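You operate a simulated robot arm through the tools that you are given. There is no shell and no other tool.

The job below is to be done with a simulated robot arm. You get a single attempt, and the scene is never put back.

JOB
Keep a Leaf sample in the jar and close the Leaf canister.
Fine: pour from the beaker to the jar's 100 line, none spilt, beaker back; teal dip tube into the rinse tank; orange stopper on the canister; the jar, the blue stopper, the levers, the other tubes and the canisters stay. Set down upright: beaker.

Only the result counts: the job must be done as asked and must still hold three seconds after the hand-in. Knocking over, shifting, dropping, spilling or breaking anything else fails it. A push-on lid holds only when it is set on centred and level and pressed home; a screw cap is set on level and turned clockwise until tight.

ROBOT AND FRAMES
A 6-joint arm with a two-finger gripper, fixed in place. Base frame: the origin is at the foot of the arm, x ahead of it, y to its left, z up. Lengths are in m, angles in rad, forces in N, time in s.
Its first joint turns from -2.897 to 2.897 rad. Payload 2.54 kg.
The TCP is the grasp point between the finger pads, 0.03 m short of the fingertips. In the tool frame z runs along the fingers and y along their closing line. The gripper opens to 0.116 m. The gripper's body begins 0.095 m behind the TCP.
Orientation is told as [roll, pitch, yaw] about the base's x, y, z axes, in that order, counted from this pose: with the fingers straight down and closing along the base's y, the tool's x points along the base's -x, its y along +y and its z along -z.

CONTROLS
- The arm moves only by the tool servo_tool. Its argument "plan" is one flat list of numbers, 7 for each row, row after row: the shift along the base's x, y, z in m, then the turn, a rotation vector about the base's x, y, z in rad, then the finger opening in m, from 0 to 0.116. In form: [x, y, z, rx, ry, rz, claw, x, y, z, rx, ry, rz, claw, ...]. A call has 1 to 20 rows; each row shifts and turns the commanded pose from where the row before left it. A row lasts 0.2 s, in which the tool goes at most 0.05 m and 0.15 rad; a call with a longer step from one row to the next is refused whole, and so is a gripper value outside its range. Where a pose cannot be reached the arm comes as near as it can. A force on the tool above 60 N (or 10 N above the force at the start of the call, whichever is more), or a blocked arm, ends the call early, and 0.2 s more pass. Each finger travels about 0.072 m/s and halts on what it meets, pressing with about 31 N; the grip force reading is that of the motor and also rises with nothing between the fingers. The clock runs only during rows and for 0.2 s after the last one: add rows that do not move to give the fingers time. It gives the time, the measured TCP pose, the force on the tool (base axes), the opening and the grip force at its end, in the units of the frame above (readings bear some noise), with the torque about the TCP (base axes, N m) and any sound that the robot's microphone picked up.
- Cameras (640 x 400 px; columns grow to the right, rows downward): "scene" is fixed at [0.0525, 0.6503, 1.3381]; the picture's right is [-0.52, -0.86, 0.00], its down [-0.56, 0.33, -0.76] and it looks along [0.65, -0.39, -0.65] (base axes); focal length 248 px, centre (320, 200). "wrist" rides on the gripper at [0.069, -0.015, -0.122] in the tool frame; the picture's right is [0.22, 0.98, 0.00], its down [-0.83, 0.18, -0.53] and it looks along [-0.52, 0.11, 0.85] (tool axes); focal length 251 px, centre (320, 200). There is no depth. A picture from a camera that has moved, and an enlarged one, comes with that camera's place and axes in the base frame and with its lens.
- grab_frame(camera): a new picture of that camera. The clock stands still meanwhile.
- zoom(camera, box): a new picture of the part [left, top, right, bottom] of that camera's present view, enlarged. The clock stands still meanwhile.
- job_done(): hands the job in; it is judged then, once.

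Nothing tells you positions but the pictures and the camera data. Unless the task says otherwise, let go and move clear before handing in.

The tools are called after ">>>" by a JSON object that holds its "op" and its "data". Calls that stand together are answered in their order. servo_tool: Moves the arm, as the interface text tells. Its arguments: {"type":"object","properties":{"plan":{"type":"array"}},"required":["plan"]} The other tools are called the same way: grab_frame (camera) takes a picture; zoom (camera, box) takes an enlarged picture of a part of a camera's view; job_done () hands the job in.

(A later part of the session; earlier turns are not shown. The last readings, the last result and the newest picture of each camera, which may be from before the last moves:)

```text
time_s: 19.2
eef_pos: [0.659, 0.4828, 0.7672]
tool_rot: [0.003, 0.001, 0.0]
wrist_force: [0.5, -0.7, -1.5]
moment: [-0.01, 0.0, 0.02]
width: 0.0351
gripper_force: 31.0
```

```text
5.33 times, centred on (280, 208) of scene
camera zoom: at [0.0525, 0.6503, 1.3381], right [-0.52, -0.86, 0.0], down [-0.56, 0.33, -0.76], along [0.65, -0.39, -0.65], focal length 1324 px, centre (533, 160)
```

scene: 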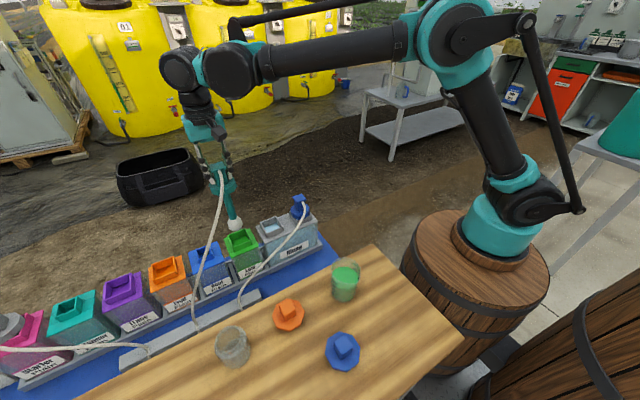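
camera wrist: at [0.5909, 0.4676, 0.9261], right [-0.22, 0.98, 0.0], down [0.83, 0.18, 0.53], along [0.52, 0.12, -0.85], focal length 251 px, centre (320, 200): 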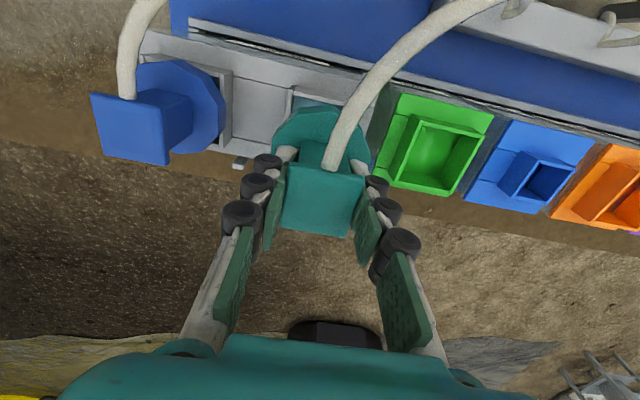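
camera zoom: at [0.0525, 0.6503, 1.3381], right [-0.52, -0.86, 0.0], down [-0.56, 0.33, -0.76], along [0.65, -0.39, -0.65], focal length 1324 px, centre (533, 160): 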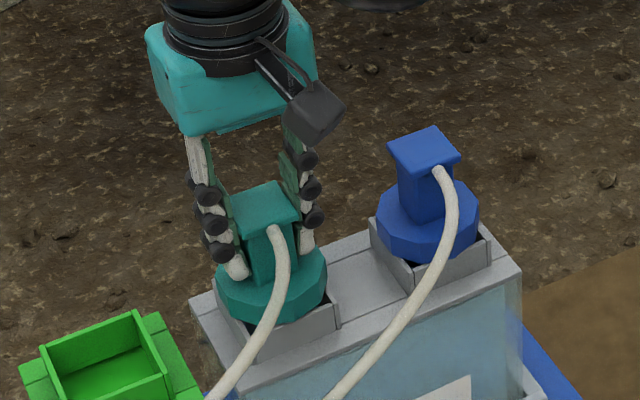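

>>> {"op": "servo_tool", "data": {"plan": [0, 0, -0.002, 0, 0, 0, 0.02, 0, 0, -0.002, 0, 0, 0, 0.02, 0, 0, 0, 0, 0, 0, 0.02]}}

>>> {"op": "servo_tool", "data": {"plan": [0, 0, -0.002, 0, 0, 0, 0.02, 0, 0, 0, 0, 0, 0, 0.02]}}

>>> {"op": "zoom", "data": {"camera": "scene", "box": [220, 170, 340, 245]}}

```text
time_s: 20.0
eef_pos: [0.6583, 0.482, 0.7617]
tool_rot: [0.004, -0.002, 0.0]
wrist_force: [2.7, 2.1, 10.1]
moment: [-0.22, -0.09, 0.08]
width: 0.0355
gripper_force: 31.0
```

```text
time_s: 20.6
eef_pos: [0.6582, 0.4812, 0.7617]
tool_rot: [0.002, 0.0, 0.001]
wrist_force: [4.7, -0.5, 25.7]
moment: [0.0, 0.03, 0.0]
width: 0.0355
gripper_force: 31.1
```

```text
5.33 times, centred on (280, 208) of scene
camera zoom: at [0.0525, 0.6503, 1.3381], right [-0.52, -0.86, 0.0], down [-0.56, 0.33, -0.76], along [0.65, -0.39, -0.65], focal length 1324 px, centre (533, 160)
```

zoom: 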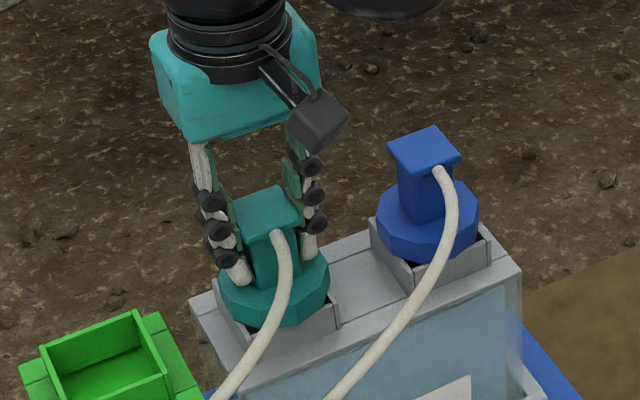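

It's seated at z=0.7617, the same height as it had in the Leaf canister, and the contact force rose as expected. I'll unload slightly, release and rise.

>>> {"op": "servo_tool", "data": {"plan": [0, 0, 0.003, 0, 0, 0, 0.02, 0, 0, 0, 0, 0, 0, 0.045, 0, 0, 0, 0, 0, 0, 0.075, 0, 0, 0, 0, 0, 0, 0.075, 0, 0, 0, 0, 0, 0, 0.075]}}

>>> {"op": "zoom", "data": {"camera": "scene", "box": [220, 170, 340, 245]}}

>>> {"op": "grab_frame", "data": {"camera": "wrist"}}

```text
time_s: 21.8
eef_pos: [0.6581, 0.4817, 0.7648]
tool_rot: [0.002, 0.002, 0.0]
wrist_force: [0.6, 0.1, 0.6]
moment: [0.0, 0.02, -0.02]
width: 0.0752
gripper_force: 0.0
```

```text
5.33 times, centred on (280, 208) of scene
camera zoom: at [0.0525, 0.6503, 1.3381], right [-0.52, -0.86, 0.0], down [-0.56, 0.33, -0.76], along [0.65, -0.39, -0.65], focal length 1324 px, centre (533, 160)
```

zoom: 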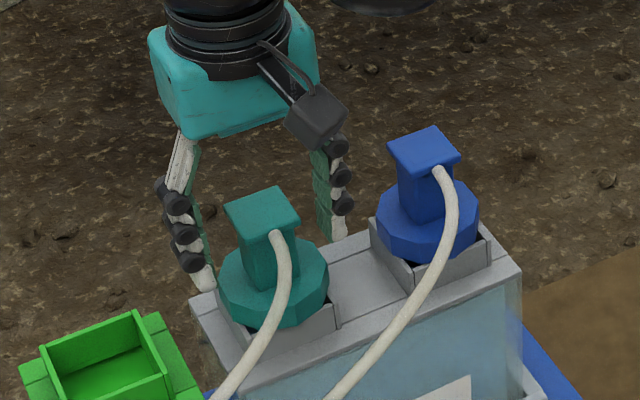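

```text
taken
camera wrist: at [0.5895, 0.4659, 0.8861], right [-0.22, 0.98, 0.0], down [0.83, 0.18, 0.53], along [0.52, 0.12, -0.85], focal length 251 px, centre (320, 200)
```

wrist: 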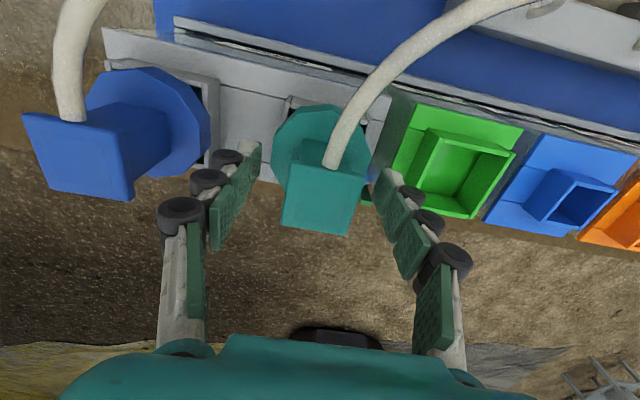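

The tube stayed put after release. I'll rise straight up and travel back over the table to look at the orange stopper.

>>> {"op": "servo_tool", "data": {"plan": [0, 0, 0.03, 0, 0, 0, 0.075, 0, 0, 0.045, 0, 0, 0, 0.08, 0, 0, 0.045, 0, 0, 0, 0.08, 0, 0, 0.045, 0, 0, 0, 0.08, -0.0456, 0.011, 0.0, 0, 0, 0, 0.08, -0.0456, 0.011, 0.0, 0, 0, 0, 0.08, -0.0456, 0.011, 0.0, 0, 0, 0, 0.08, -0.0456, 0.011, 0.0, 0, 0, 0, 0.08, -0.0456, 0.011, 0.0, 0, 0, 0, 0.08, -0.0456, 0.011, 0.0, 0, 0, 0, 0.08, -0.0456, 0.011, 0.0, 0, 0, 0, 0.08, -0.0456, 0.011, 0.0, 0, 0, 0, 0.08, -0.0456, 0.011, 0.0, 0, 0, 0, 0.08, 0, 0, 0, 0, 0, 0, 0.08]}}

>>> {"op": "grab_frame", "data": {"camera": "wrist"}}

>>> {"op": "zoom", "data": {"camera": "wrist", "box": [260, 110, 420, 210]}}

>>> {"op": "grab_frame", "data": {"camera": "scene"}}

```text
time_s: 24.8
eef_pos: [0.2497, 0.5818, 0.9297]
tool_rot: [0.0, 0.002, 0.0]
wrist_force: [-0.7, -0.4, 0.3]
moment: [0.01, -0.04, 0.0]
width: 0.0801
gripper_force: 0.1
```

```text
taken
camera wrist: at [0.1813, 0.5661, 1.0519], right [-0.21, 0.98, 0.0], down [0.83, 0.18, 0.53], along [0.52, 0.12, -0.85], focal length 251 px, centre (320, 200)
```

wrist: 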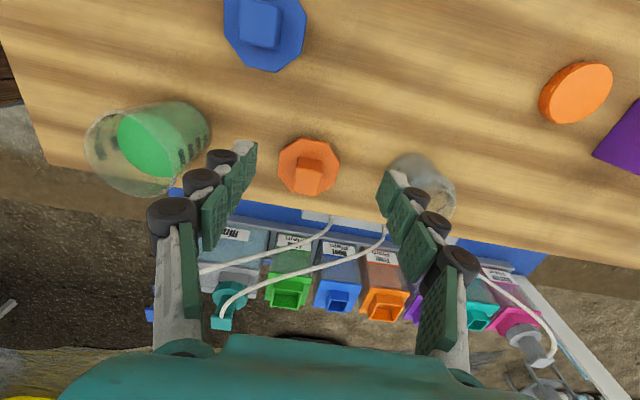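

```text
4.00 times, centred on (340, 160) of wrist
camera zoom: at [0.1813, 0.5661, 1.0519], right [-0.21, 0.98, 0.0], down [0.83, 0.18, 0.53], along [0.52, 0.12, -0.85], focal length 1006 px, centre (240, 360)
```

zoom: 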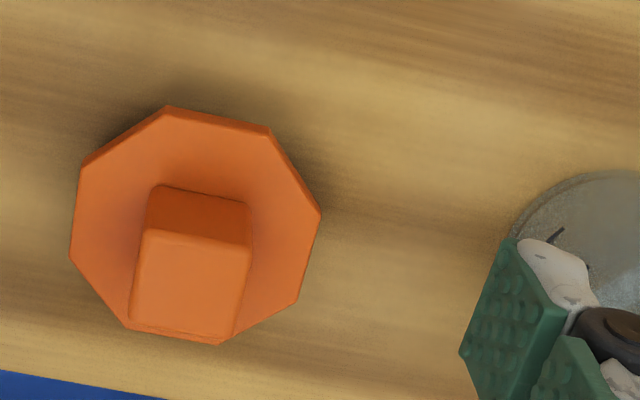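

```text
taken
```

scene: 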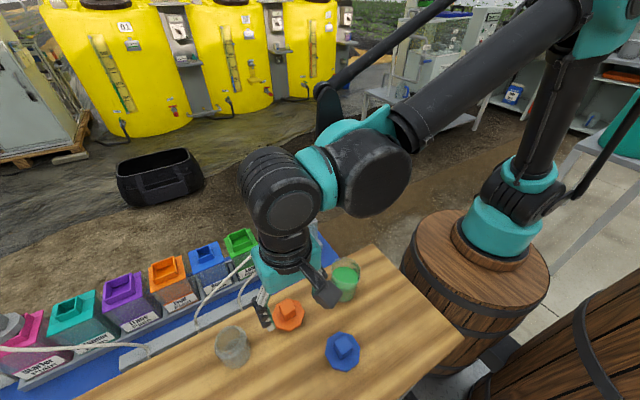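

The orange stopper's handle is about 0.027 m wide, axis-aligned, and centred near (0.304, 0.580) with its top at z≈0.82. I'll hover over it and verify.

>>> {"op": "servo_tool", "data": {"plan": [0.027, -0.001, -0.02, 0, 0, 0, 0.07, 0.0265, -0.001, -0.02, 0, 0, 0, 0.06, 0, 0, -0.01, 0, 0, 0, 0.06, 0, 0, 0, 0, 0, 0, 0.06]}}

>>> {"op": "grab_frame", "data": {"camera": "wrist"}}

>>> {"op": "zoom", "data": {"camera": "scene", "box": [230, 260, 350, 350]}}

```text
time_s: 25.8
eef_pos: [0.3034, 0.5784, 0.8806]
tool_rot: [0.001, 0.002, 0.0]
wrist_force: [0.7, -0.6, 0.6]
moment: [0.0, 0.0, -0.04]
width: 0.0598
gripper_force: 0.1
```

```text
taken
camera wrist: at [0.2349, 0.563, 1.0022], right [-0.21, 0.98, 0.0], down [0.83, 0.18, 0.53], along [0.52, 0.12, -0.85], focal length 251 px, centre (320, 200)
```

wrist: 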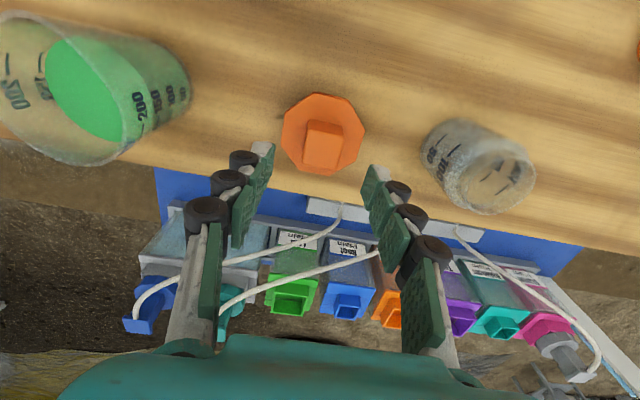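

```text
4.44 times, centred on (290, 305) of scene
camera zoom: at [0.0525, 0.6503, 1.3381], right [-0.52, -0.86, 0.0], down [-0.56, 0.33, -0.76], along [0.65, -0.39, -0.65], focal length 1103 px, centre (453, -267)
```

zoom: 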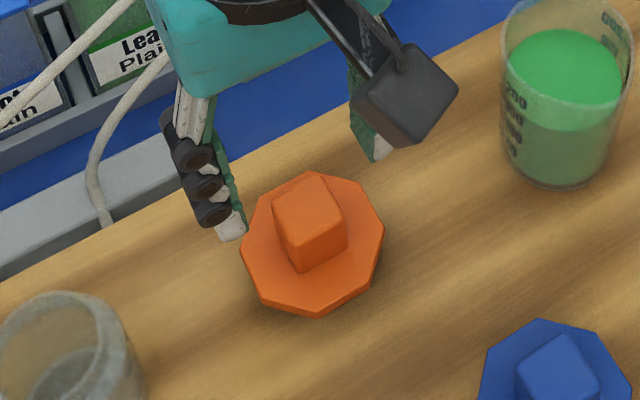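

>>> {"op": "zoom", "data": {"camera": "wrist", "box": [260, 80, 388, 180]}}

>>> {"op": "zoom", "data": {"camera": "wrist", "box": [410, 100, 554, 220]}}

>>> {"op": "zoom", "data": {"camera": "wrist", "box": [0, 0, 220, 180]}}

```text
4.00 times, centred on (324, 130) of wrist
camera zoom: at [0.2349, 0.563, 1.0022], right [-0.21, 0.98, 0.0], down [0.83, 0.18, 0.53], along [0.52, 0.12, -0.85], focal length 1006 px, centre (304, 480)
```

zoom: 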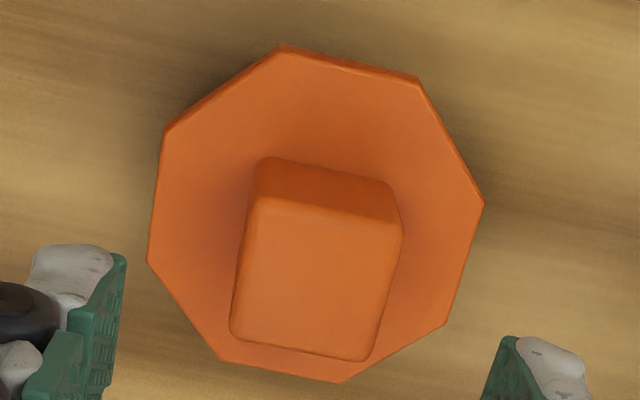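

```text
3.33 times, centred on (482, 160) of wrist
camera zoom: at [0.2349, 0.563, 1.0022], right [-0.21, 0.98, 0.0], down [0.83, 0.18, 0.53], along [0.52, 0.12, -0.85], focal length 838 px, centre (-220, 333)
```

zoom: 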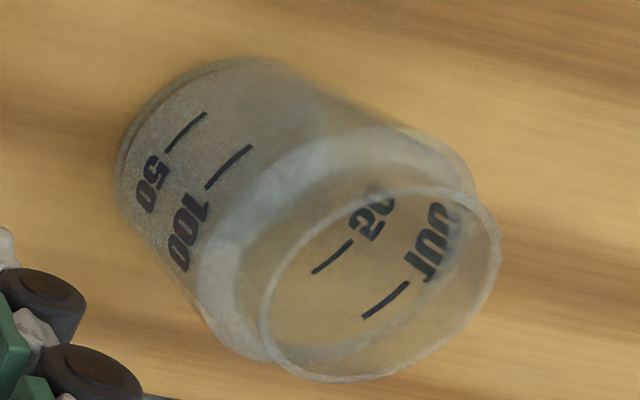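

```text
2.22 times, centred on (110, 90) of wrist
camera zoom: at [0.2349, 0.563, 1.0022], right [-0.21, 0.98, 0.0], down [0.83, 0.18, 0.53], along [0.52, 0.12, -0.85], focal length 559 px, centre (787, 444)
```

zoom: 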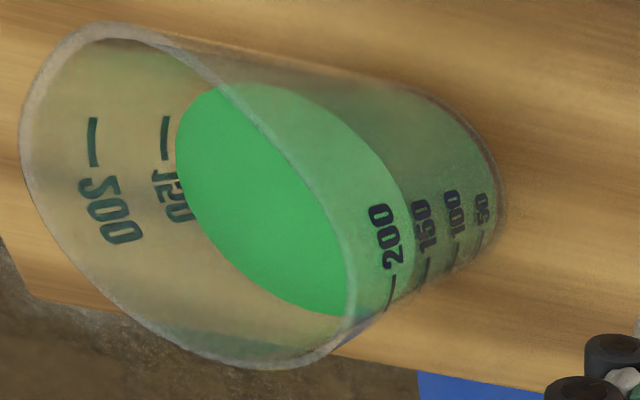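

The jar's marks read 50 and 100 on both sides, with 100 just below the shoulder. The handle is offset about (-1, +1.4) mm from the tool, so I'll correct for that and descend around it.

>>> {"op": "servo_tool", "data": {"plan": [-0.001, 0.0014, -0.02, 0, 0, 0, 0.06, 0, 0, -0.02, 0, 0, 0, 0.06, 0, 0, -0.014, 0, 0, 0, 0.06, 0, 0, 0, 0, 0, 0, 0.06]}}

>>> {"op": "grab_frame", "data": {"camera": "wrist"}}

>>> {"op": "zoom", "data": {"camera": "wrist", "box": [240, 120, 400, 240]}}

>>> {"op": "zoom", "data": {"camera": "scene", "box": [230, 260, 350, 350]}}

```text
time_s: 26.8
eef_pos: [0.3, 0.5781, 0.8262]
tool_rot: [0.001, 0.001, 0.0]
wrist_force: [1.0, -3.8, 26.9]
moment: [0.05, 0.0, 0.01]
width: 0.0612
gripper_force: 15.8
```

```text
taken
camera wrist: at [0.2313, 0.5627, 0.948], right [-0.21, 0.98, 0.0], down [0.83, 0.18, 0.53], along [0.52, 0.12, -0.85], focal length 251 px, centre (320, 200)
```

wrist: 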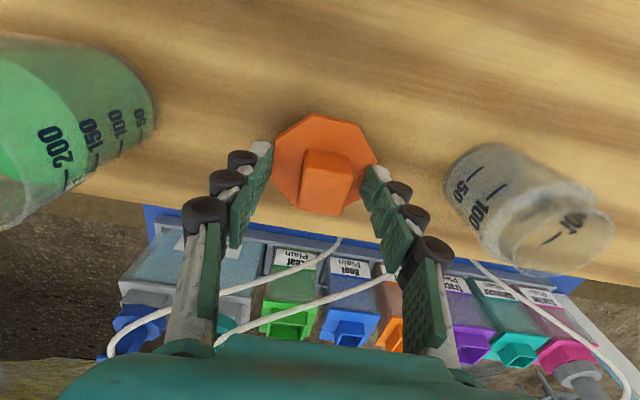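

```text
3.33 times, centred on (320, 180) of wrist
camera zoom: at [0.2313, 0.5627, 0.948], right [-0.21, 0.98, 0.0], down [0.83, 0.18, 0.53], along [0.52, 0.12, -0.85], focal length 838 px, centre (320, 267)
```

zoom: 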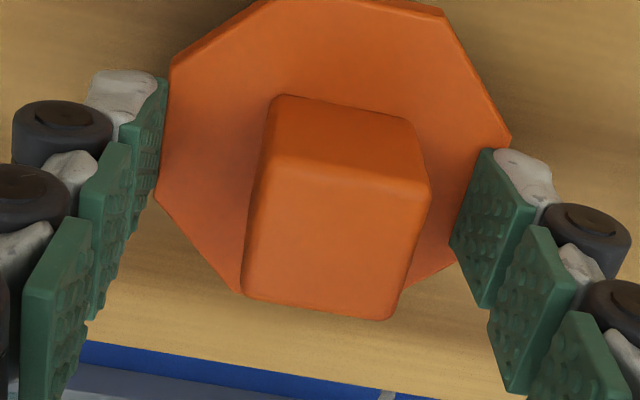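

```text
4.44 times, centred on (290, 305) of scene
camera zoom: at [0.0525, 0.6503, 1.3381], right [-0.52, -0.86, 0.0], down [-0.56, 0.33, -0.76], along [0.65, -0.39, -0.65], focal length 1103 px, centre (453, -267)
```

zoom: 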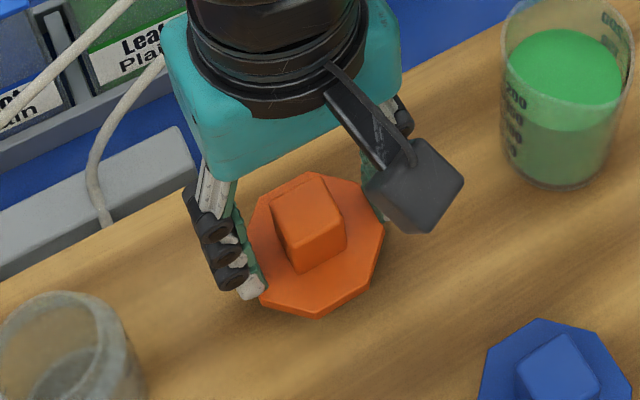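

The fingertips touched the flange, so it's a bit higher and wider than I thought. I'll back up right away and re-measure.

>>> {"op": "servo_tool", "data": {"plan": [0, 0, 0.008, 0, 0, 0, 0.06, 0, 0, 0, 0, 0, 0, 0.06]}}

>>> {"op": "zoom", "data": {"camera": "wrist", "box": [240, 120, 400, 240]}}

>>> {"op": "zoom", "data": {"camera": "scene", "box": [230, 260, 350, 350]}}

```text
time_s: 27.4
eef_pos: [0.2999, 0.5799, 0.8327]
tool_rot: [0.001, 0.002, -0.001]
wrist_force: [0.1, 0.0, -0.9]
moment: [0.02, 0.01, -0.03]
width: 0.0601
gripper_force: 0.1
```

```text
3.33 times, centred on (320, 180) of wrist
camera zoom: at [0.2315, 0.5641, 0.9552], right [-0.22, 0.98, 0.0], down [0.83, 0.18, 0.53], along [0.52, 0.12, -0.85], focal length 838 px, centre (320, 267)
```

zoom: 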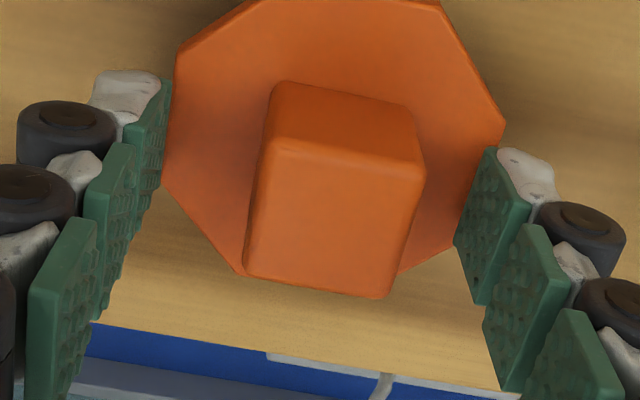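

```text
4.44 times, centred on (290, 305) of scene
camera zoom: at [0.0525, 0.6503, 1.3381], right [-0.52, -0.86, 0.0], down [-0.56, 0.33, -0.76], along [0.65, -0.39, -0.65], focal length 1103 px, centre (453, -267)
```

zoom: 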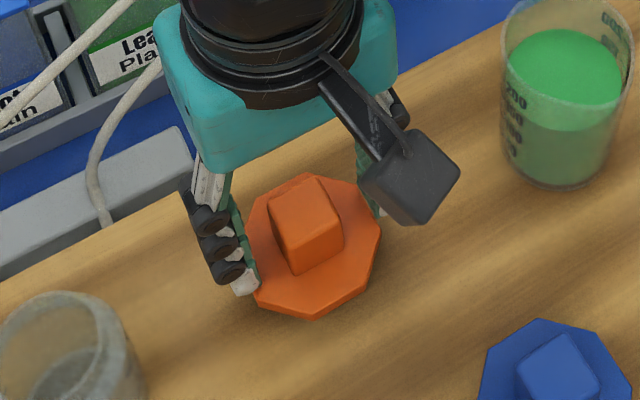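

>>> {"op": "servo_tool", "data": {"plan": [0, 0, 0, 0, 0, 0, 0.04, 0, 0, 0, 0, 0, 0, 0.015, 0, 0, 0, 0, 0, 0, 0.015, 0, 0, 0, 0, 0, 0, 0.015]}}

>>> {"op": "zoom", "data": {"camera": "wrist", "box": [240, 120, 400, 240]}}

>>> {"op": "zoom", "data": {"camera": "scene", "box": [230, 260, 350, 350]}}

```text
time_s: 28.4
eef_pos: [0.3006, 0.5801, 0.8328]
tool_rot: [0.001, 0.002, -0.001]
wrist_force: [0.0, 0.0, -0.8]
moment: [0.03, 0.0, 0.05]
width: 0.0266
gripper_force: 31.1
```

```text
3.33 times, centred on (320, 180) of wrist
camera zoom: at [0.2316, 0.5642, 0.9553], right [-0.22, 0.98, 0.0], down [0.83, 0.18, 0.53], along [0.52, 0.12, -0.85], focal length 838 px, centre (320, 267)
```

zoom: 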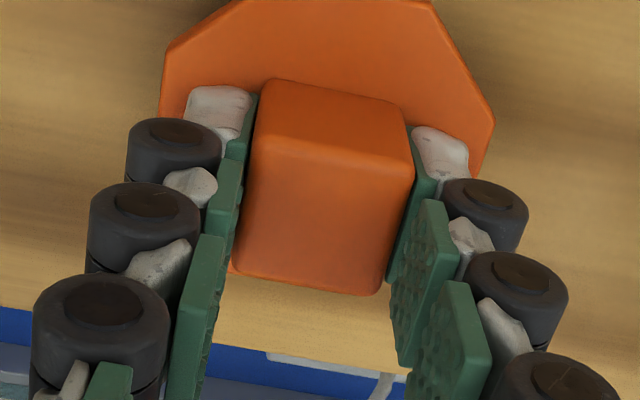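

```text
4.44 times, centred on (290, 305) of scene
camera zoom: at [0.0525, 0.6503, 1.3381], right [-0.52, -0.86, 0.0], down [-0.56, 0.33, -0.76], along [0.65, -0.39, -0.65], focal length 1103 px, centre (453, -267)
```

zoom: 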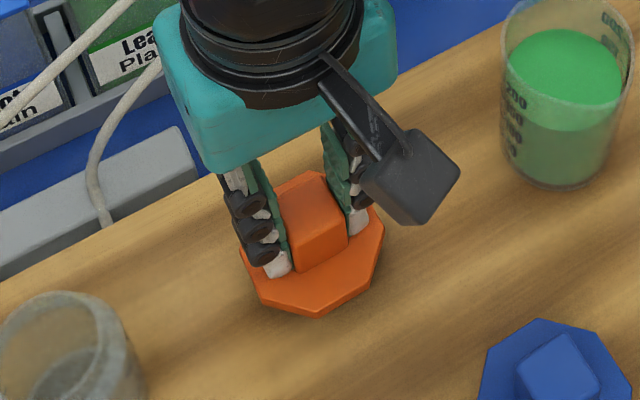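

The stopper is gripped at 0.0266 m, and its handle sits about 1.5 mm toward -x of the tool centre. I'll lift it and check its underside from the scene camera.

>>> {"op": "servo_tool", "data": {"plan": [0, 0, 0.02, 0, 0, 0, 0.015, 0, 0, 0.04, 0, 0, 0, 0.015, 0, 0, 0.04, 0, 0, 0, 0.015, 0, 0, 0, 0, 0, 0, 0.015]}}

>>> {"op": "zoom", "data": {"camera": "scene", "box": [230, 220, 390, 340]}}

>>> {"op": "grab_frame", "data": {"camera": "wrist"}}

```text
time_s: 29.4
eef_pos: [0.2997, 0.5789, 0.9325]
tool_rot: [0.003, 0.002, 0.0]
wrist_force: [0.3, 0.9, -0.4]
moment: [0.02, 0.01, -0.03]
width: 0.0264
gripper_force: 31.1
```

```text
3.33 times, centred on (310, 280) of scene
camera zoom: at [0.0525, 0.6503, 1.3381], right [-0.52, -0.86, 0.0], down [-0.56, 0.33, -0.76], along [0.65, -0.39, -0.65], focal length 828 px, centre (353, -67)
```

zoom: 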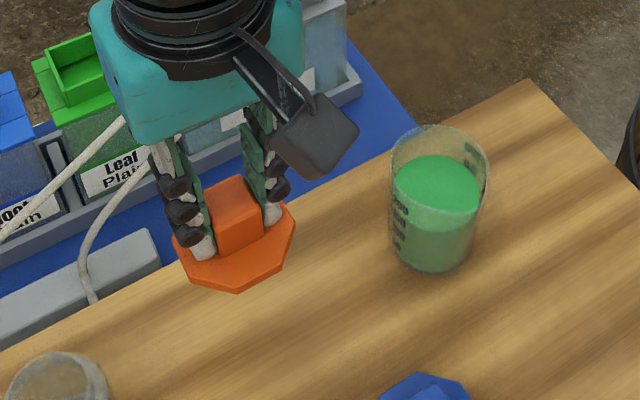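

```text
taken
camera wrist: at [0.2325, 0.5634, 1.0547], right [-0.21, 0.98, 0.0], down [0.83, 0.18, 0.53], along [0.52, 0.12, -0.85], focal length 251 px, centre (320, 200)
```

wrist: 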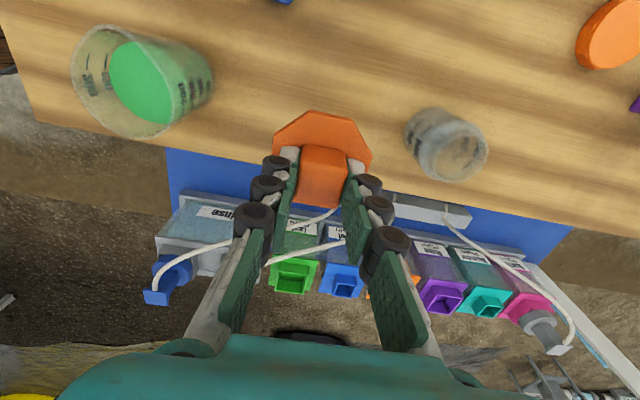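

I'll carry the stopper over to the Leaf canister at a safe height.

>>> {"op": "servo_tool", "data": {"plan": [0.0452, 0.002, 0.0, 0, 0, 0, 0.015, 0.0452, 0.002, 0.0, 0, 0, 0, 0.015, 0.0452, 0.002, 0.0, 0, 0, 0, 0.015, 0.0452, 0.002, 0.0, 0, 0, 0, 0.015, 0.0452, 0.002, 0.0, 0, 0, 0, 0.015, 0.0452, 0.002, 0.0, 0, 0, 0, 0.015, 0.0452, 0.002, 0.0, 0, 0, 0, 0.015, 0.0452, 0.002, 0.0, 0, 0, 0, 0.015, 0, 0, 0, 0, 0, 0, 0.015, 0, 0, 0, 0, 0, 0, 0.015]}}

>>> {"op": "zoom", "data": {"camera": "scene", "box": [190, 150, 310, 270]}}

>>> {"op": "grab_frame", "data": {"camera": "wrist"}}

>>> {"op": "zoom", "data": {"camera": "wrist", "box": [240, 60, 400, 180]}}

```text
time_s: 31.6
eef_pos: [0.6623, 0.5973, 0.9351]
tool_rot: [0.001, 0.001, -0.001]
wrist_force: [0.5, -0.3, -1.3]
moment: [-0.03, 0.01, 0.03]
width: 0.0265
gripper_force: 31.2
```

```text
3.33 times, centred on (250, 210) of scene
camera zoom: at [0.0525, 0.6503, 1.3381], right [-0.52, -0.86, 0.0], down [-0.56, 0.33, -0.76], along [0.65, -0.39, -0.65], focal length 828 px, centre (553, 167)
```

zoom: 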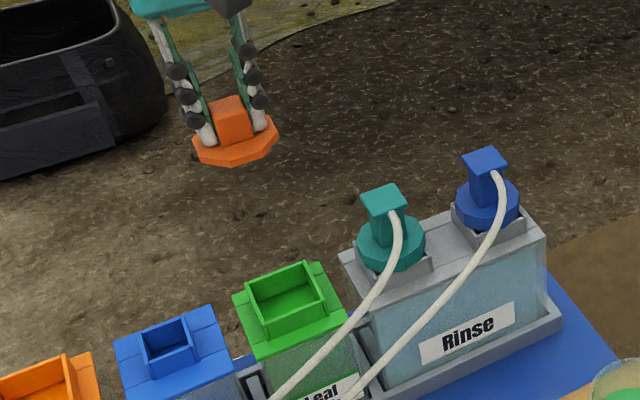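

```text
taken
camera wrist: at [0.5948, 0.581, 1.0572], right [-0.21, 0.98, 0.0], down [0.83, 0.18, 0.53], along [0.52, 0.12, -0.85], focal length 251 px, centre (320, 200)
```

wrist: 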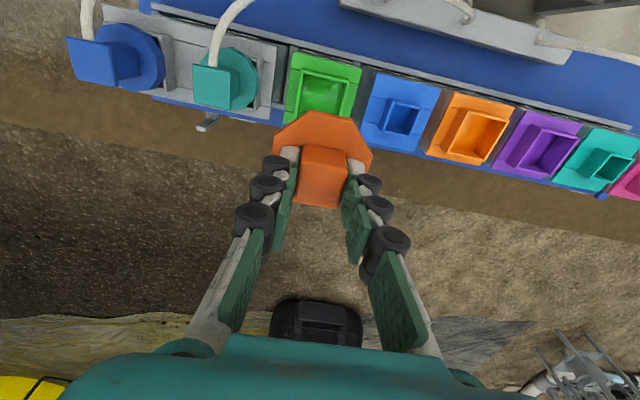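

```text
3.33 times, centred on (320, 120) of wrist
camera zoom: at [0.5948, 0.581, 1.0572], right [-0.21, 0.98, 0.0], down [0.83, 0.18, 0.53], along [0.52, 0.12, -0.85], focal length 838 px, centre (320, 467)
```

zoom: 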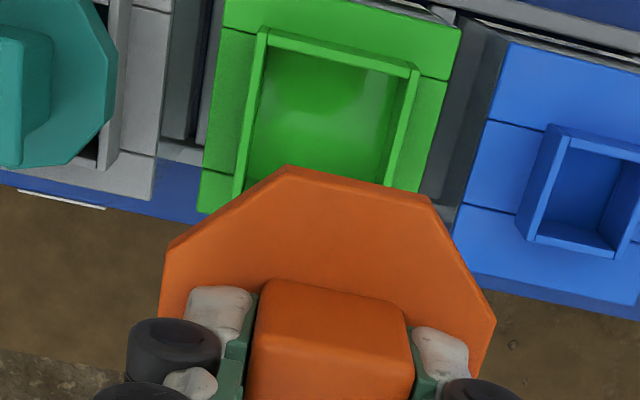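

I want a cleaner measure of the Leaf collar before lowering. I'll shift sideways so the collar is fully visible next to the stopper.

>>> {"op": "servo_tool", "data": {"plan": [0, -0.045, 0.0, 0, 0, 0, 0.015, 0, -0.045, 0.0, 0, 0, 0, 0.015, 0, 0, 0, 0, 0, 0, 0.015, 0, 0, 0, 0, 0, 0, 0.015]}}

>>> {"op": "grab_frame", "data": {"camera": "wrist"}}

>>> {"op": "zoom", "data": {"camera": "wrist", "box": [340, 60, 468, 160]}}

>>> {"op": "zoom", "data": {"camera": "scene", "box": [216, 214, 280, 264]}}

```text
time_s: 32.6
eef_pos: [0.6621, 0.5051, 0.9332]
tool_rot: [0.001, 0.002, -0.001]
wrist_force: [-0.6, -0.3, -0.6]
moment: [0.04, 0.03, -0.01]
width: 0.0267
gripper_force: 31.3
```

```text
taken
camera wrist: at [0.5937, 0.4896, 1.0552], right [-0.21, 0.98, 0.0], down [0.83, 0.18, 0.53], along [0.52, 0.12, -0.85], focal length 251 px, centre (320, 200)
```

wrist: 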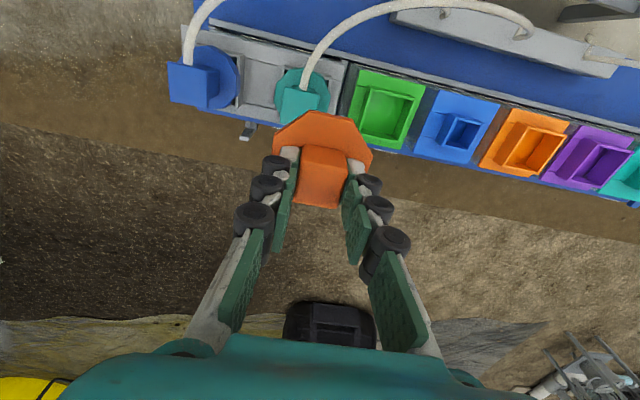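

```text
4.00 times, centred on (404, 110) of wrist
camera zoom: at [0.5937, 0.4896, 1.0552], right [-0.21, 0.98, 0.0], down [0.83, 0.18, 0.53], along [0.52, 0.12, -0.85], focal length 1006 px, centre (-16, 560)
```

zoom: 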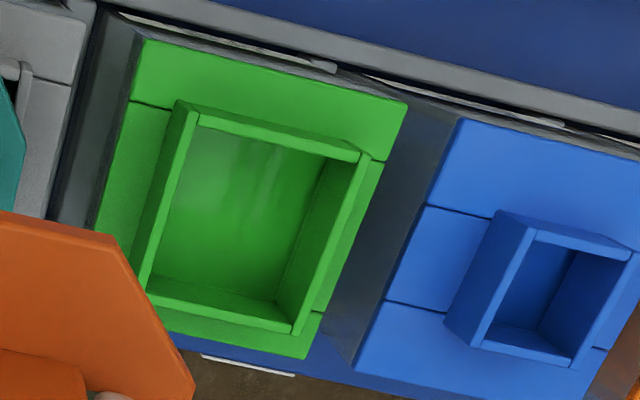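

```text
8.00 times, centred on (248, 239) of scene
camera zoom: at [0.0525, 0.6503, 1.3381], right [-0.52, -0.86, 0.0], down [-0.56, 0.33, -0.76], along [0.65, -0.39, -0.65], focal length 1986 px, centre (896, -112)
```

zoom: 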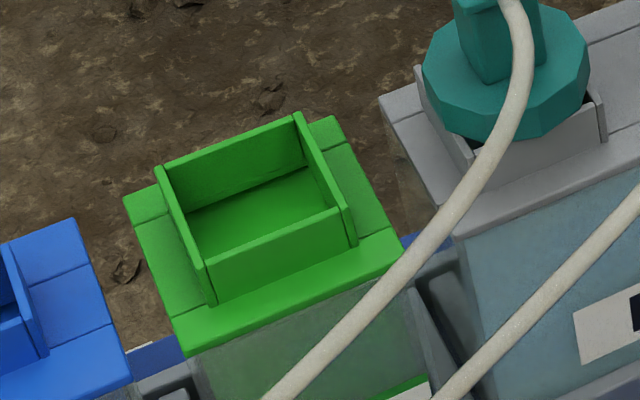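

The Leaf collar's centre is at (0.660, 0.5965), and I've allowed for the small offset of the stopper in the grip. I'll move over it and lower to just above the collar.

>>> {"op": "servo_tool", "data": {"plan": [-0.0008, 0.046, 0.0, 0, 0, 0, 0.015, 0, 0.046, 0.0, 0, 0, 0, 0.015, 0, 0, -0.04, 0, 0, 0, 0.015, 0, 0, -0.04, 0, 0, 0, 0.015, 0, 0, -0.04, 0, 0, 0, 0.015, 0, 0, 0, 0, 0, 0, 0.015, 0, 0, 0, 0, 0, 0, 0.015]}}

>>> {"op": "zoom", "data": {"camera": "scene", "box": [200, 180, 296, 255]}}

>>> {"op": "zoom", "data": {"camera": "wrist", "box": [220, 40, 412, 180]}}

```text
time_s: 34.2
eef_pos: [0.6622, 0.5972, 0.8106]
tool_rot: [0.001, 0.0, 0.001]
wrist_force: [0.3, -0.6, 0.8]
moment: [0.01, 0.02, 0.0]
width: 0.0266
gripper_force: 31.0
```

```text
5.33 times, centred on (248, 218) of scene
camera zoom: at [0.0525, 0.6503, 1.3381], right [-0.52, -0.86, 0.0], down [-0.56, 0.33, -0.76], along [0.65, -0.39, -0.65], focal length 1324 px, centre (704, 107)
```

zoom: 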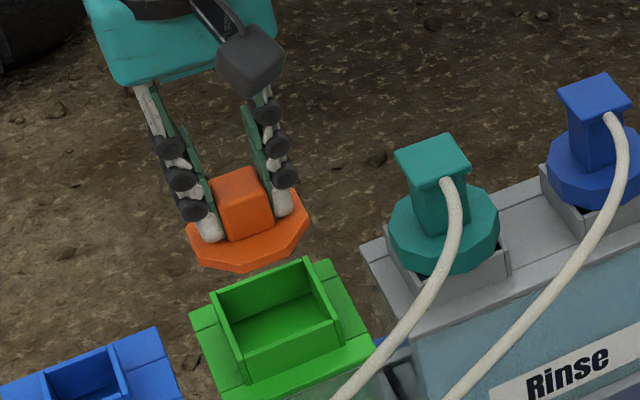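

```text
2.86 times, centred on (316, 110) of wrist
camera zoom: at [0.5934, 0.5812, 0.933], right [-0.22, 0.98, 0.0], down [0.83, 0.18, 0.53], along [0.52, 0.12, -0.85], focal length 718 px, centre (331, 457)
```

zoom: 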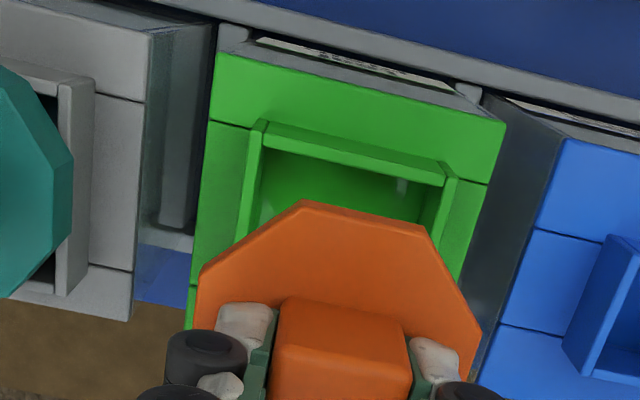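

>>> {"op": "servo_tool", "data": {"plan": [0, 0, -0.01, 0, 0, 0, 0.015, 0, 0, -0.01, 0, 0, 0, 0.015, 0, 0, -0.007, 0, 0, 0, 0.015, 0, 0, 0, 0, 0, 0, 0.015]}}

>>> {"op": "zoom", "data": {"camera": "scene", "box": [200, 190, 296, 255]}}

>>> {"op": "zoom", "data": {"camera": "wrist", "box": [220, 40, 412, 180]}}

```text
time_s: 35.2
eef_pos: [0.663, 0.5985, 0.7857]
tool_rot: [-0.001, 0.003, -0.001]
wrist_force: [0.1, -0.2, -0.1]
moment: [0.01, 0.0, 0.0]
width: 0.0264
gripper_force: 30.9
```

```text
6.15 times, centred on (248, 222) of scene
camera zoom: at [0.0525, 0.6503, 1.3381], right [-0.52, -0.86, 0.0], down [-0.56, 0.33, -0.76], along [0.65, -0.39, -0.65], focal length 1528 px, centre (763, 62)
```

zoom: 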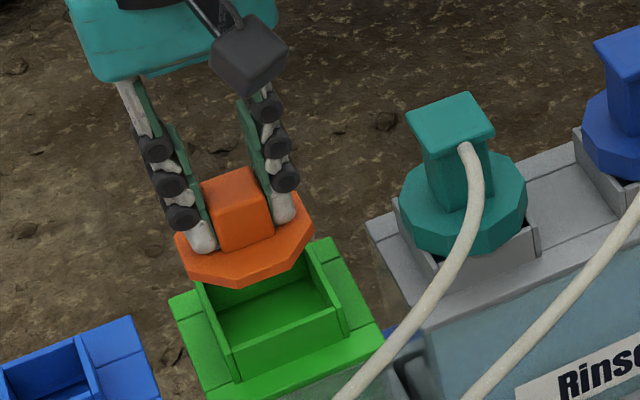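

```text
2.86 times, centred on (316, 110) of wrist
camera zoom: at [0.5935, 0.583, 0.9078], right [-0.22, 0.98, 0.0], down [0.83, 0.18, 0.53], along [0.52, 0.12, -0.85], focal length 718 px, centre (331, 457)
```

zoom: 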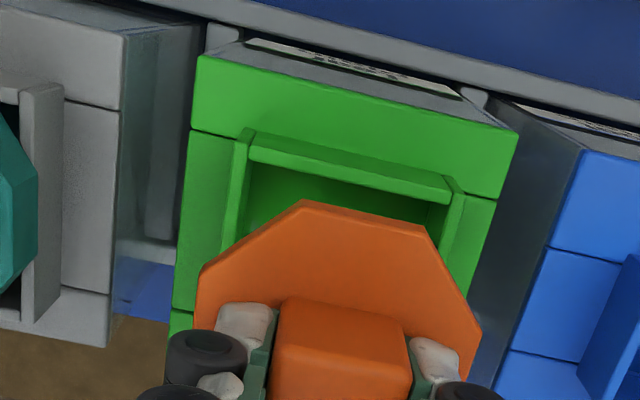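

>>> {"op": "servo_tool", "data": {"plan": [-0.001, -0.0007, -0.006, 0, 0, 0, 0.015, 0, 0, -0.006, 0, 0, 0, 0.015, 0, 0, 0, 0, 0, 0, 0.015]}}

>>> {"op": "zoom", "data": {"camera": "scene", "box": [200, 190, 296, 255]}}

>>> {"op": "zoom", "data": {"camera": "wrist", "box": [220, 40, 412, 180]}}

```text
time_s: 36.0
eef_pos: [0.6614, 0.5974, 0.7752]
tool_rot: [0.002, 0.001, 0.001]
wrist_force: [-0.6, -0.6, -0.4]
moment: [-0.03, 0.01, -0.04]
width: 0.0267
gripper_force: 30.3
```

```text
6.15 times, centred on (248, 222) of scene
camera zoom: at [0.0525, 0.6503, 1.3381], right [-0.52, -0.86, 0.0], down [-0.56, 0.33, -0.76], along [0.65, -0.39, -0.65], focal length 1528 px, centre (763, 62)
```

zoom: 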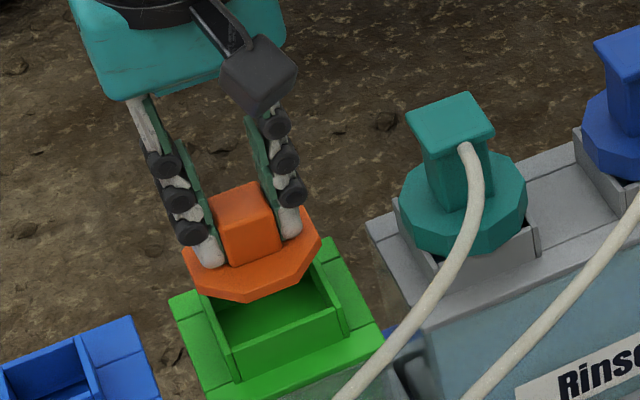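

```text
2.86 times, centred on (316, 110) of wrist
camera zoom: at [0.5928, 0.5816, 0.8968], right [-0.22, 0.98, 0.0], down [0.83, 0.18, 0.53], along [0.52, 0.12, -0.85], focal length 718 px, centre (331, 457)
```

zoom: 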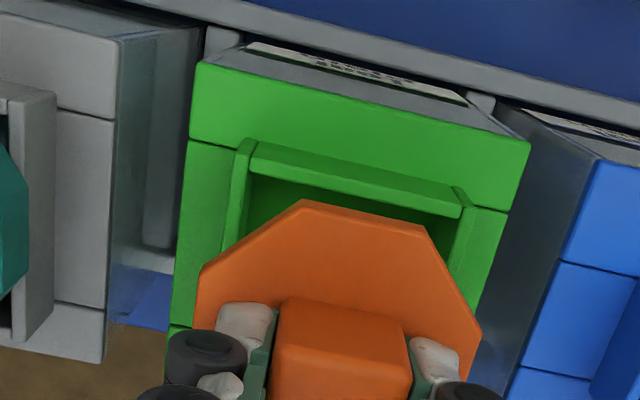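

>>> {"op": "servo_tool", "data": {"plan": [0, 0, -0.005, 0, 0, 0, 0.015, 0, 0, -0.005, 0, 0, 0, 0.015, 0, 0, 0, 0, 0, 0, 0.015]}}

>>> {"op": "servo_tool", "data": {"plan": [0, 0, -0.003, 0, 0, 0, 0.015, 0, 0, -0.003, 0, 0, 0, 0.015, 0, 0, 0, 0, 0, 0, 0.015]}}

>>> {"op": "zoom", "data": {"camera": "scene", "box": [200, 190, 296, 255]}}

>>> {"op": "zoom", "data": {"camera": "wrist", "box": [220, 40, 412, 180]}}

```text
time_s: 36.8
eef_pos: [0.6607, 0.5973, 0.7643]
tool_rot: [0.002, 0.001, 0.001]
wrist_force: [0.0, -0.6, -0.1]
moment: [0.0, 0.0, -0.01]
width: 0.0266
gripper_force: 30.8
```

```text
time_s: 37.6
eef_pos: [0.6609, 0.5975, 0.7575]
tool_rot: [0.001, 0.002, 0.0]
wrist_force: [0.5, -0.2, 0.3]
moment: [0.03, 0.01, 0.0]
width: 0.0266
gripper_force: 30.9
```

```text
6.15 times, centred on (248, 222) of scene
camera zoom: at [0.0525, 0.6503, 1.3381], right [-0.52, -0.86, 0.0], down [-0.56, 0.33, -0.76], along [0.65, -0.39, -0.65], focal length 1528 px, centre (763, 62)
```

zoom: 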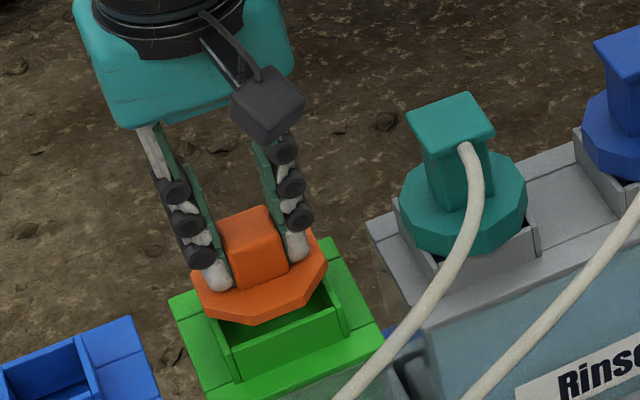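

```text
2.86 times, centred on (316, 110) of wrist
camera zoom: at [0.5916, 0.5816, 0.8801], right [-0.22, 0.98, 0.0], down [0.83, 0.18, 0.53], along [0.52, 0.12, -0.85], focal length 718 px, centre (331, 457)
```

zoom: 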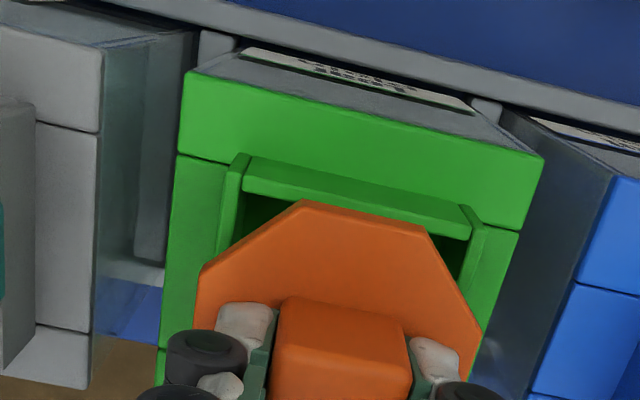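

>>> {"op": "servo_tool", "data": {"plan": [0, 0, -0.003, 0, 0, 0, 0.015, 0, 0, -0.003, 0, 0, 0, 0.015, 0, 0, 0, 0, 0, 0, 0.015]}}

>>> {"op": "servo_tool", "data": {"plan": [0, 0, -0.003, 0, 0, 0, 0.015, 0, 0, -0.003, 0, 0, 0, 0.015, 0, 0, 0, 0, 0, 0, 0.015]}}

>>> {"op": "zoom", "data": {"camera": "scene", "box": [200, 190, 296, 255]}}

>>> {"op": "zoom", "data": {"camera": "wrist", "box": [220, 60, 412, 200]}}

```text
time_s: 38.4
eef_pos: [0.6615, 0.5971, 0.7519]
tool_rot: [0.002, 0.001, 0.0]
wrist_force: [0.1, 0.0, -0.1]
moment: [0.0, 0.01, 0.01]
width: 0.0266
gripper_force: 31.0
```

```text
time_s: 39.2
eef_pos: [0.6605, 0.5979, 0.7464]
tool_rot: [0.002, 0.002, 0.0]
wrist_force: [0.1, -0.2, 0.5]
moment: [0.02, 0.0, 0.01]
width: 0.0268
gripper_force: 30.7
```

```text
6.15 times, centred on (248, 222) of scene
camera zoom: at [0.0525, 0.6503, 1.3381], right [-0.52, -0.86, 0.0], down [-0.56, 0.33, -0.76], along [0.65, -0.39, -0.65], focal length 1528 px, centre (763, 62)
```

zoom: 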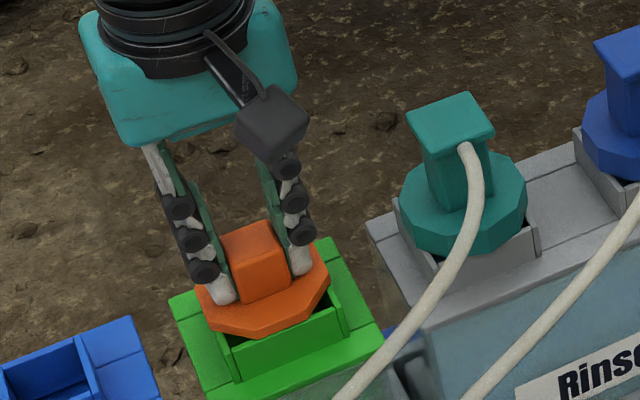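

```text
2.86 times, centred on (316, 130) of wrist
camera zoom: at [0.5924, 0.5821, 0.8686], right [-0.22, 0.98, 0.0], down [0.83, 0.18, 0.53], along [0.52, 0.12, -0.85], focal length 718 px, centre (331, 400)
```

zoom: 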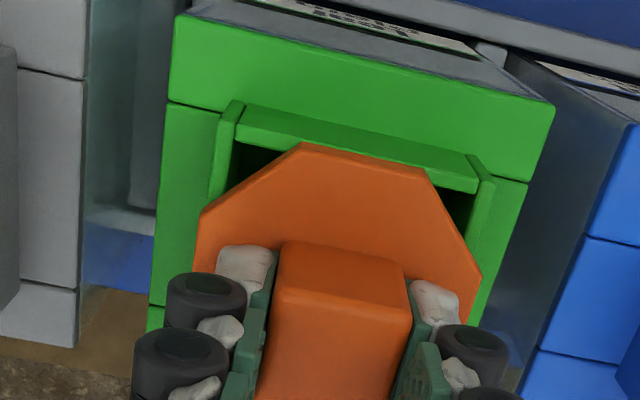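

>>> {"op": "servo_tool", "data": {"plan": [0, 0, -0.003, 0, 0, 0, 0.015, 0, 0, 0, 0, 0, 0, 0.015]}}

>>> {"op": "servo_tool", "data": {"plan": [0, 0, -0.003, 0, 0, 0, 0.015, 0, 0, 0, 0, 0, 0, 0.015]}}

>>> {"op": "servo_tool", "data": {"plan": [0, 0, -0.002, 0, 0, 0, 0.015, 0, 0, 0, 0, 0, 0, 0.015]}}

>>> {"op": "zoom", "data": {"camera": "scene", "box": [200, 190, 296, 255]}}

>>> {"op": "zoom", "data": {"camera": "wrist", "box": [220, 60, 412, 200]}}

```text
time_s: 39.8
eef_pos: [0.6607, 0.5971, 0.7437]
tool_rot: [0.002, -0.001, 0.001]
wrist_force: [6.4, -0.3, 26.3]
moment: [-0.03, -0.15, 0.01]
width: 0.0267
gripper_force: 30.9
```

```text
time_s: 40.4
eef_pos: [0.6587, 0.598, 0.7419]
tool_rot: [0.004, 0.0, 0.0]
wrist_force: [9.7, 7.0, 51.4]
moment: [0.08, -0.29, 0.0]
width: 0.0267
gripper_force: 31.4
```

```text
time_s: 40.7
eef_pos: [0.6601, 0.5986, 0.742]
tool_rot: [0.003, 0.0, 0.0]
wrist_force: [-2.0, -2.4, 24.5]
moment: [-0.23, 0.17, -0.02]
width: 0.027
gripper_force: 30.5
stopped in row 1: the force on the tool passed its limit at 68 N (the readings are from after the stop); the commanded pose is now the measured one
```

```text
6.15 times, centred on (248, 222) of scene
camera zoom: at [0.0525, 0.6503, 1.3381], right [-0.52, -0.86, 0.0], down [-0.56, 0.33, -0.76], along [0.65, -0.39, -0.65], focal length 1528 px, centre (763, 62)
```

zoom: 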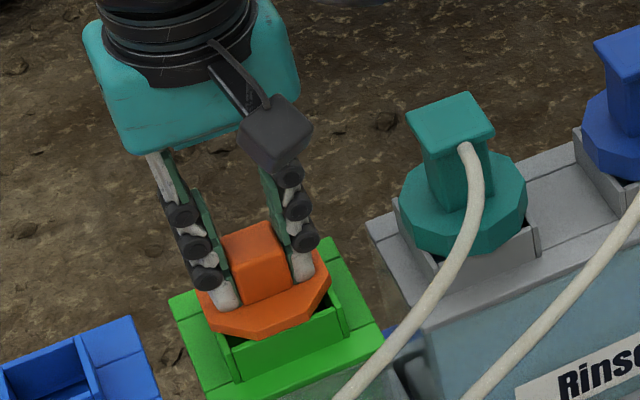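

```text
2.86 times, centred on (316, 130) of wrist
camera zoom: at [0.5909, 0.5818, 0.8642], right [-0.22, 0.98, 0.0], down [0.83, 0.18, 0.53], along [0.52, 0.12, -0.85], focal length 718 px, centre (331, 400)
```

zoom: 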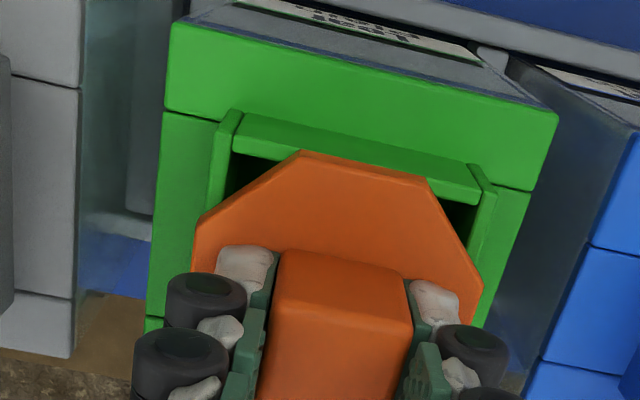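

There's contact at about z≈0.744, and the push reached the limit. I need a closer look to judge whether the flange is down on the collar or riding on something.

>>> {"op": "zoom", "data": {"camera": "scene", "box": [222, 216, 270, 256]}}

>>> {"op": "zoom", "data": {"camera": "wrist", "box": [270, 80, 400, 170]}}

```text
10.00 times, centred on (246, 236) of scene
camera zoom: at [0.0525, 0.6503, 1.3381], right [-0.52, -0.86, 0.0], down [-0.56, 0.33, -0.76], along [0.65, -0.39, -0.65], focal length 2483 px, centre (1060, -160)
```

zoom: 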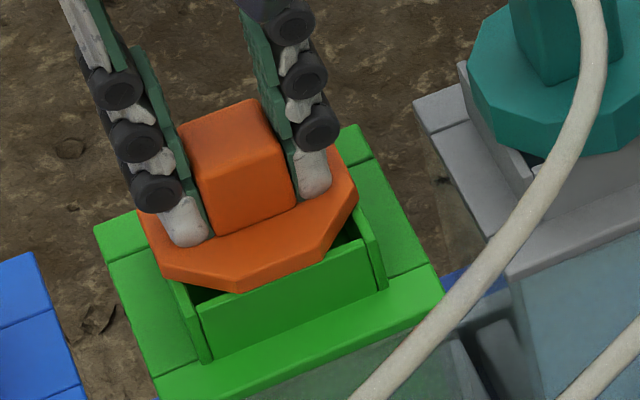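

```text
4.44 times, centred on (335, 125) of wrist
camera zoom: at [0.5909, 0.5818, 0.8642], right [-0.22, 0.98, 0.0], down [0.83, 0.18, 0.53], along [0.52, 0.12, -0.85], focal length 1118 px, centre (253, 533)
```

zoom: 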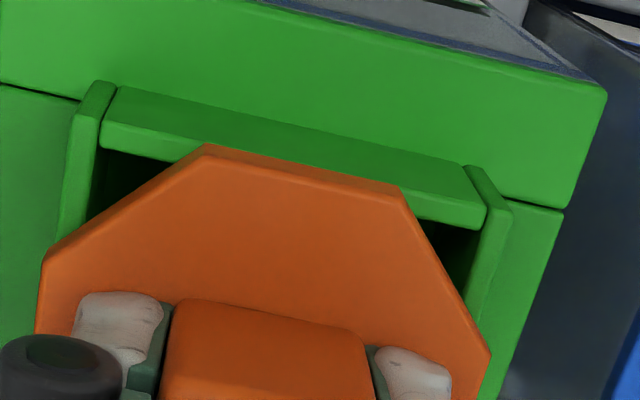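

In both views the flange is centred on the collar. I'll press straight down again and watch whether it sinks further.

>>> {"op": "servo_tool", "data": {"plan": [0, 0, -0.002, 0, 0, 0, 0.015, 0, 0, -0.001, 0, 0, 0, 0.015]}}

>>> {"op": "zoom", "data": {"camera": "scene", "box": [222, 216, 270, 256]}}

```text
time_s: 41.3
eef_pos: [0.659, 0.5985, 0.7425]
tool_rot: [0.004, -0.001, 0.0]
wrist_force: [-4.9, -4.7, 23.9]
moment: [-0.33, 0.21, -0.02]
width: 0.0266
gripper_force: 31.3
stopped in row 2: the force on the tool passed its limit at 64 N (the readings are from after the stop); the commanded pose is now the measured one
```

```text
10.00 times, centred on (246, 236) of scene
camera zoom: at [0.0525, 0.6503, 1.3381], right [-0.52, -0.86, 0.0], down [-0.56, 0.33, -0.76], along [0.65, -0.39, -0.65], focal length 2483 px, centre (1060, -160)
```

zoom: 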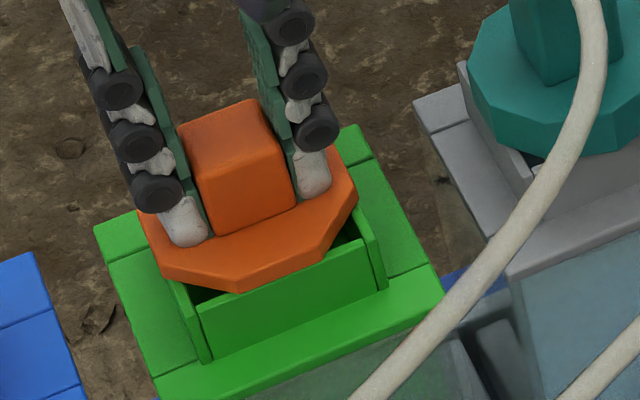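

>>> {"op": "servo_tool", "data": {"plan": [0, 0, 0.002, 0, 0, 0, 0.015, 0, 0, 0, 0, 0, 0, 0.015]}}

>>> {"op": "zoom", "data": {"camera": "scene", "box": [222, 216, 270, 256]}}

```text
time_s: 41.9
eef_pos: [0.6615, 0.5976, 0.7419]
tool_rot: [0.006, -0.002, 0.0]
wrist_force: [-5.0, -1.1, 13.4]
moment: [-0.23, 0.27, -0.03]
width: 0.0267
gripper_force: 31.1
```

```text
10.00 times, centred on (246, 236) of scene
camera zoom: at [0.0525, 0.6503, 1.3381], right [-0.52, -0.86, 0.0], down [-0.56, 0.33, -0.76], along [0.65, -0.39, -0.65], focal length 2483 px, centre (1060, -160)
```

zoom: 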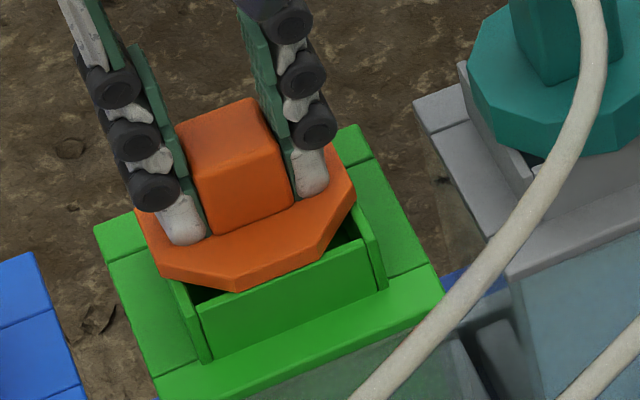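

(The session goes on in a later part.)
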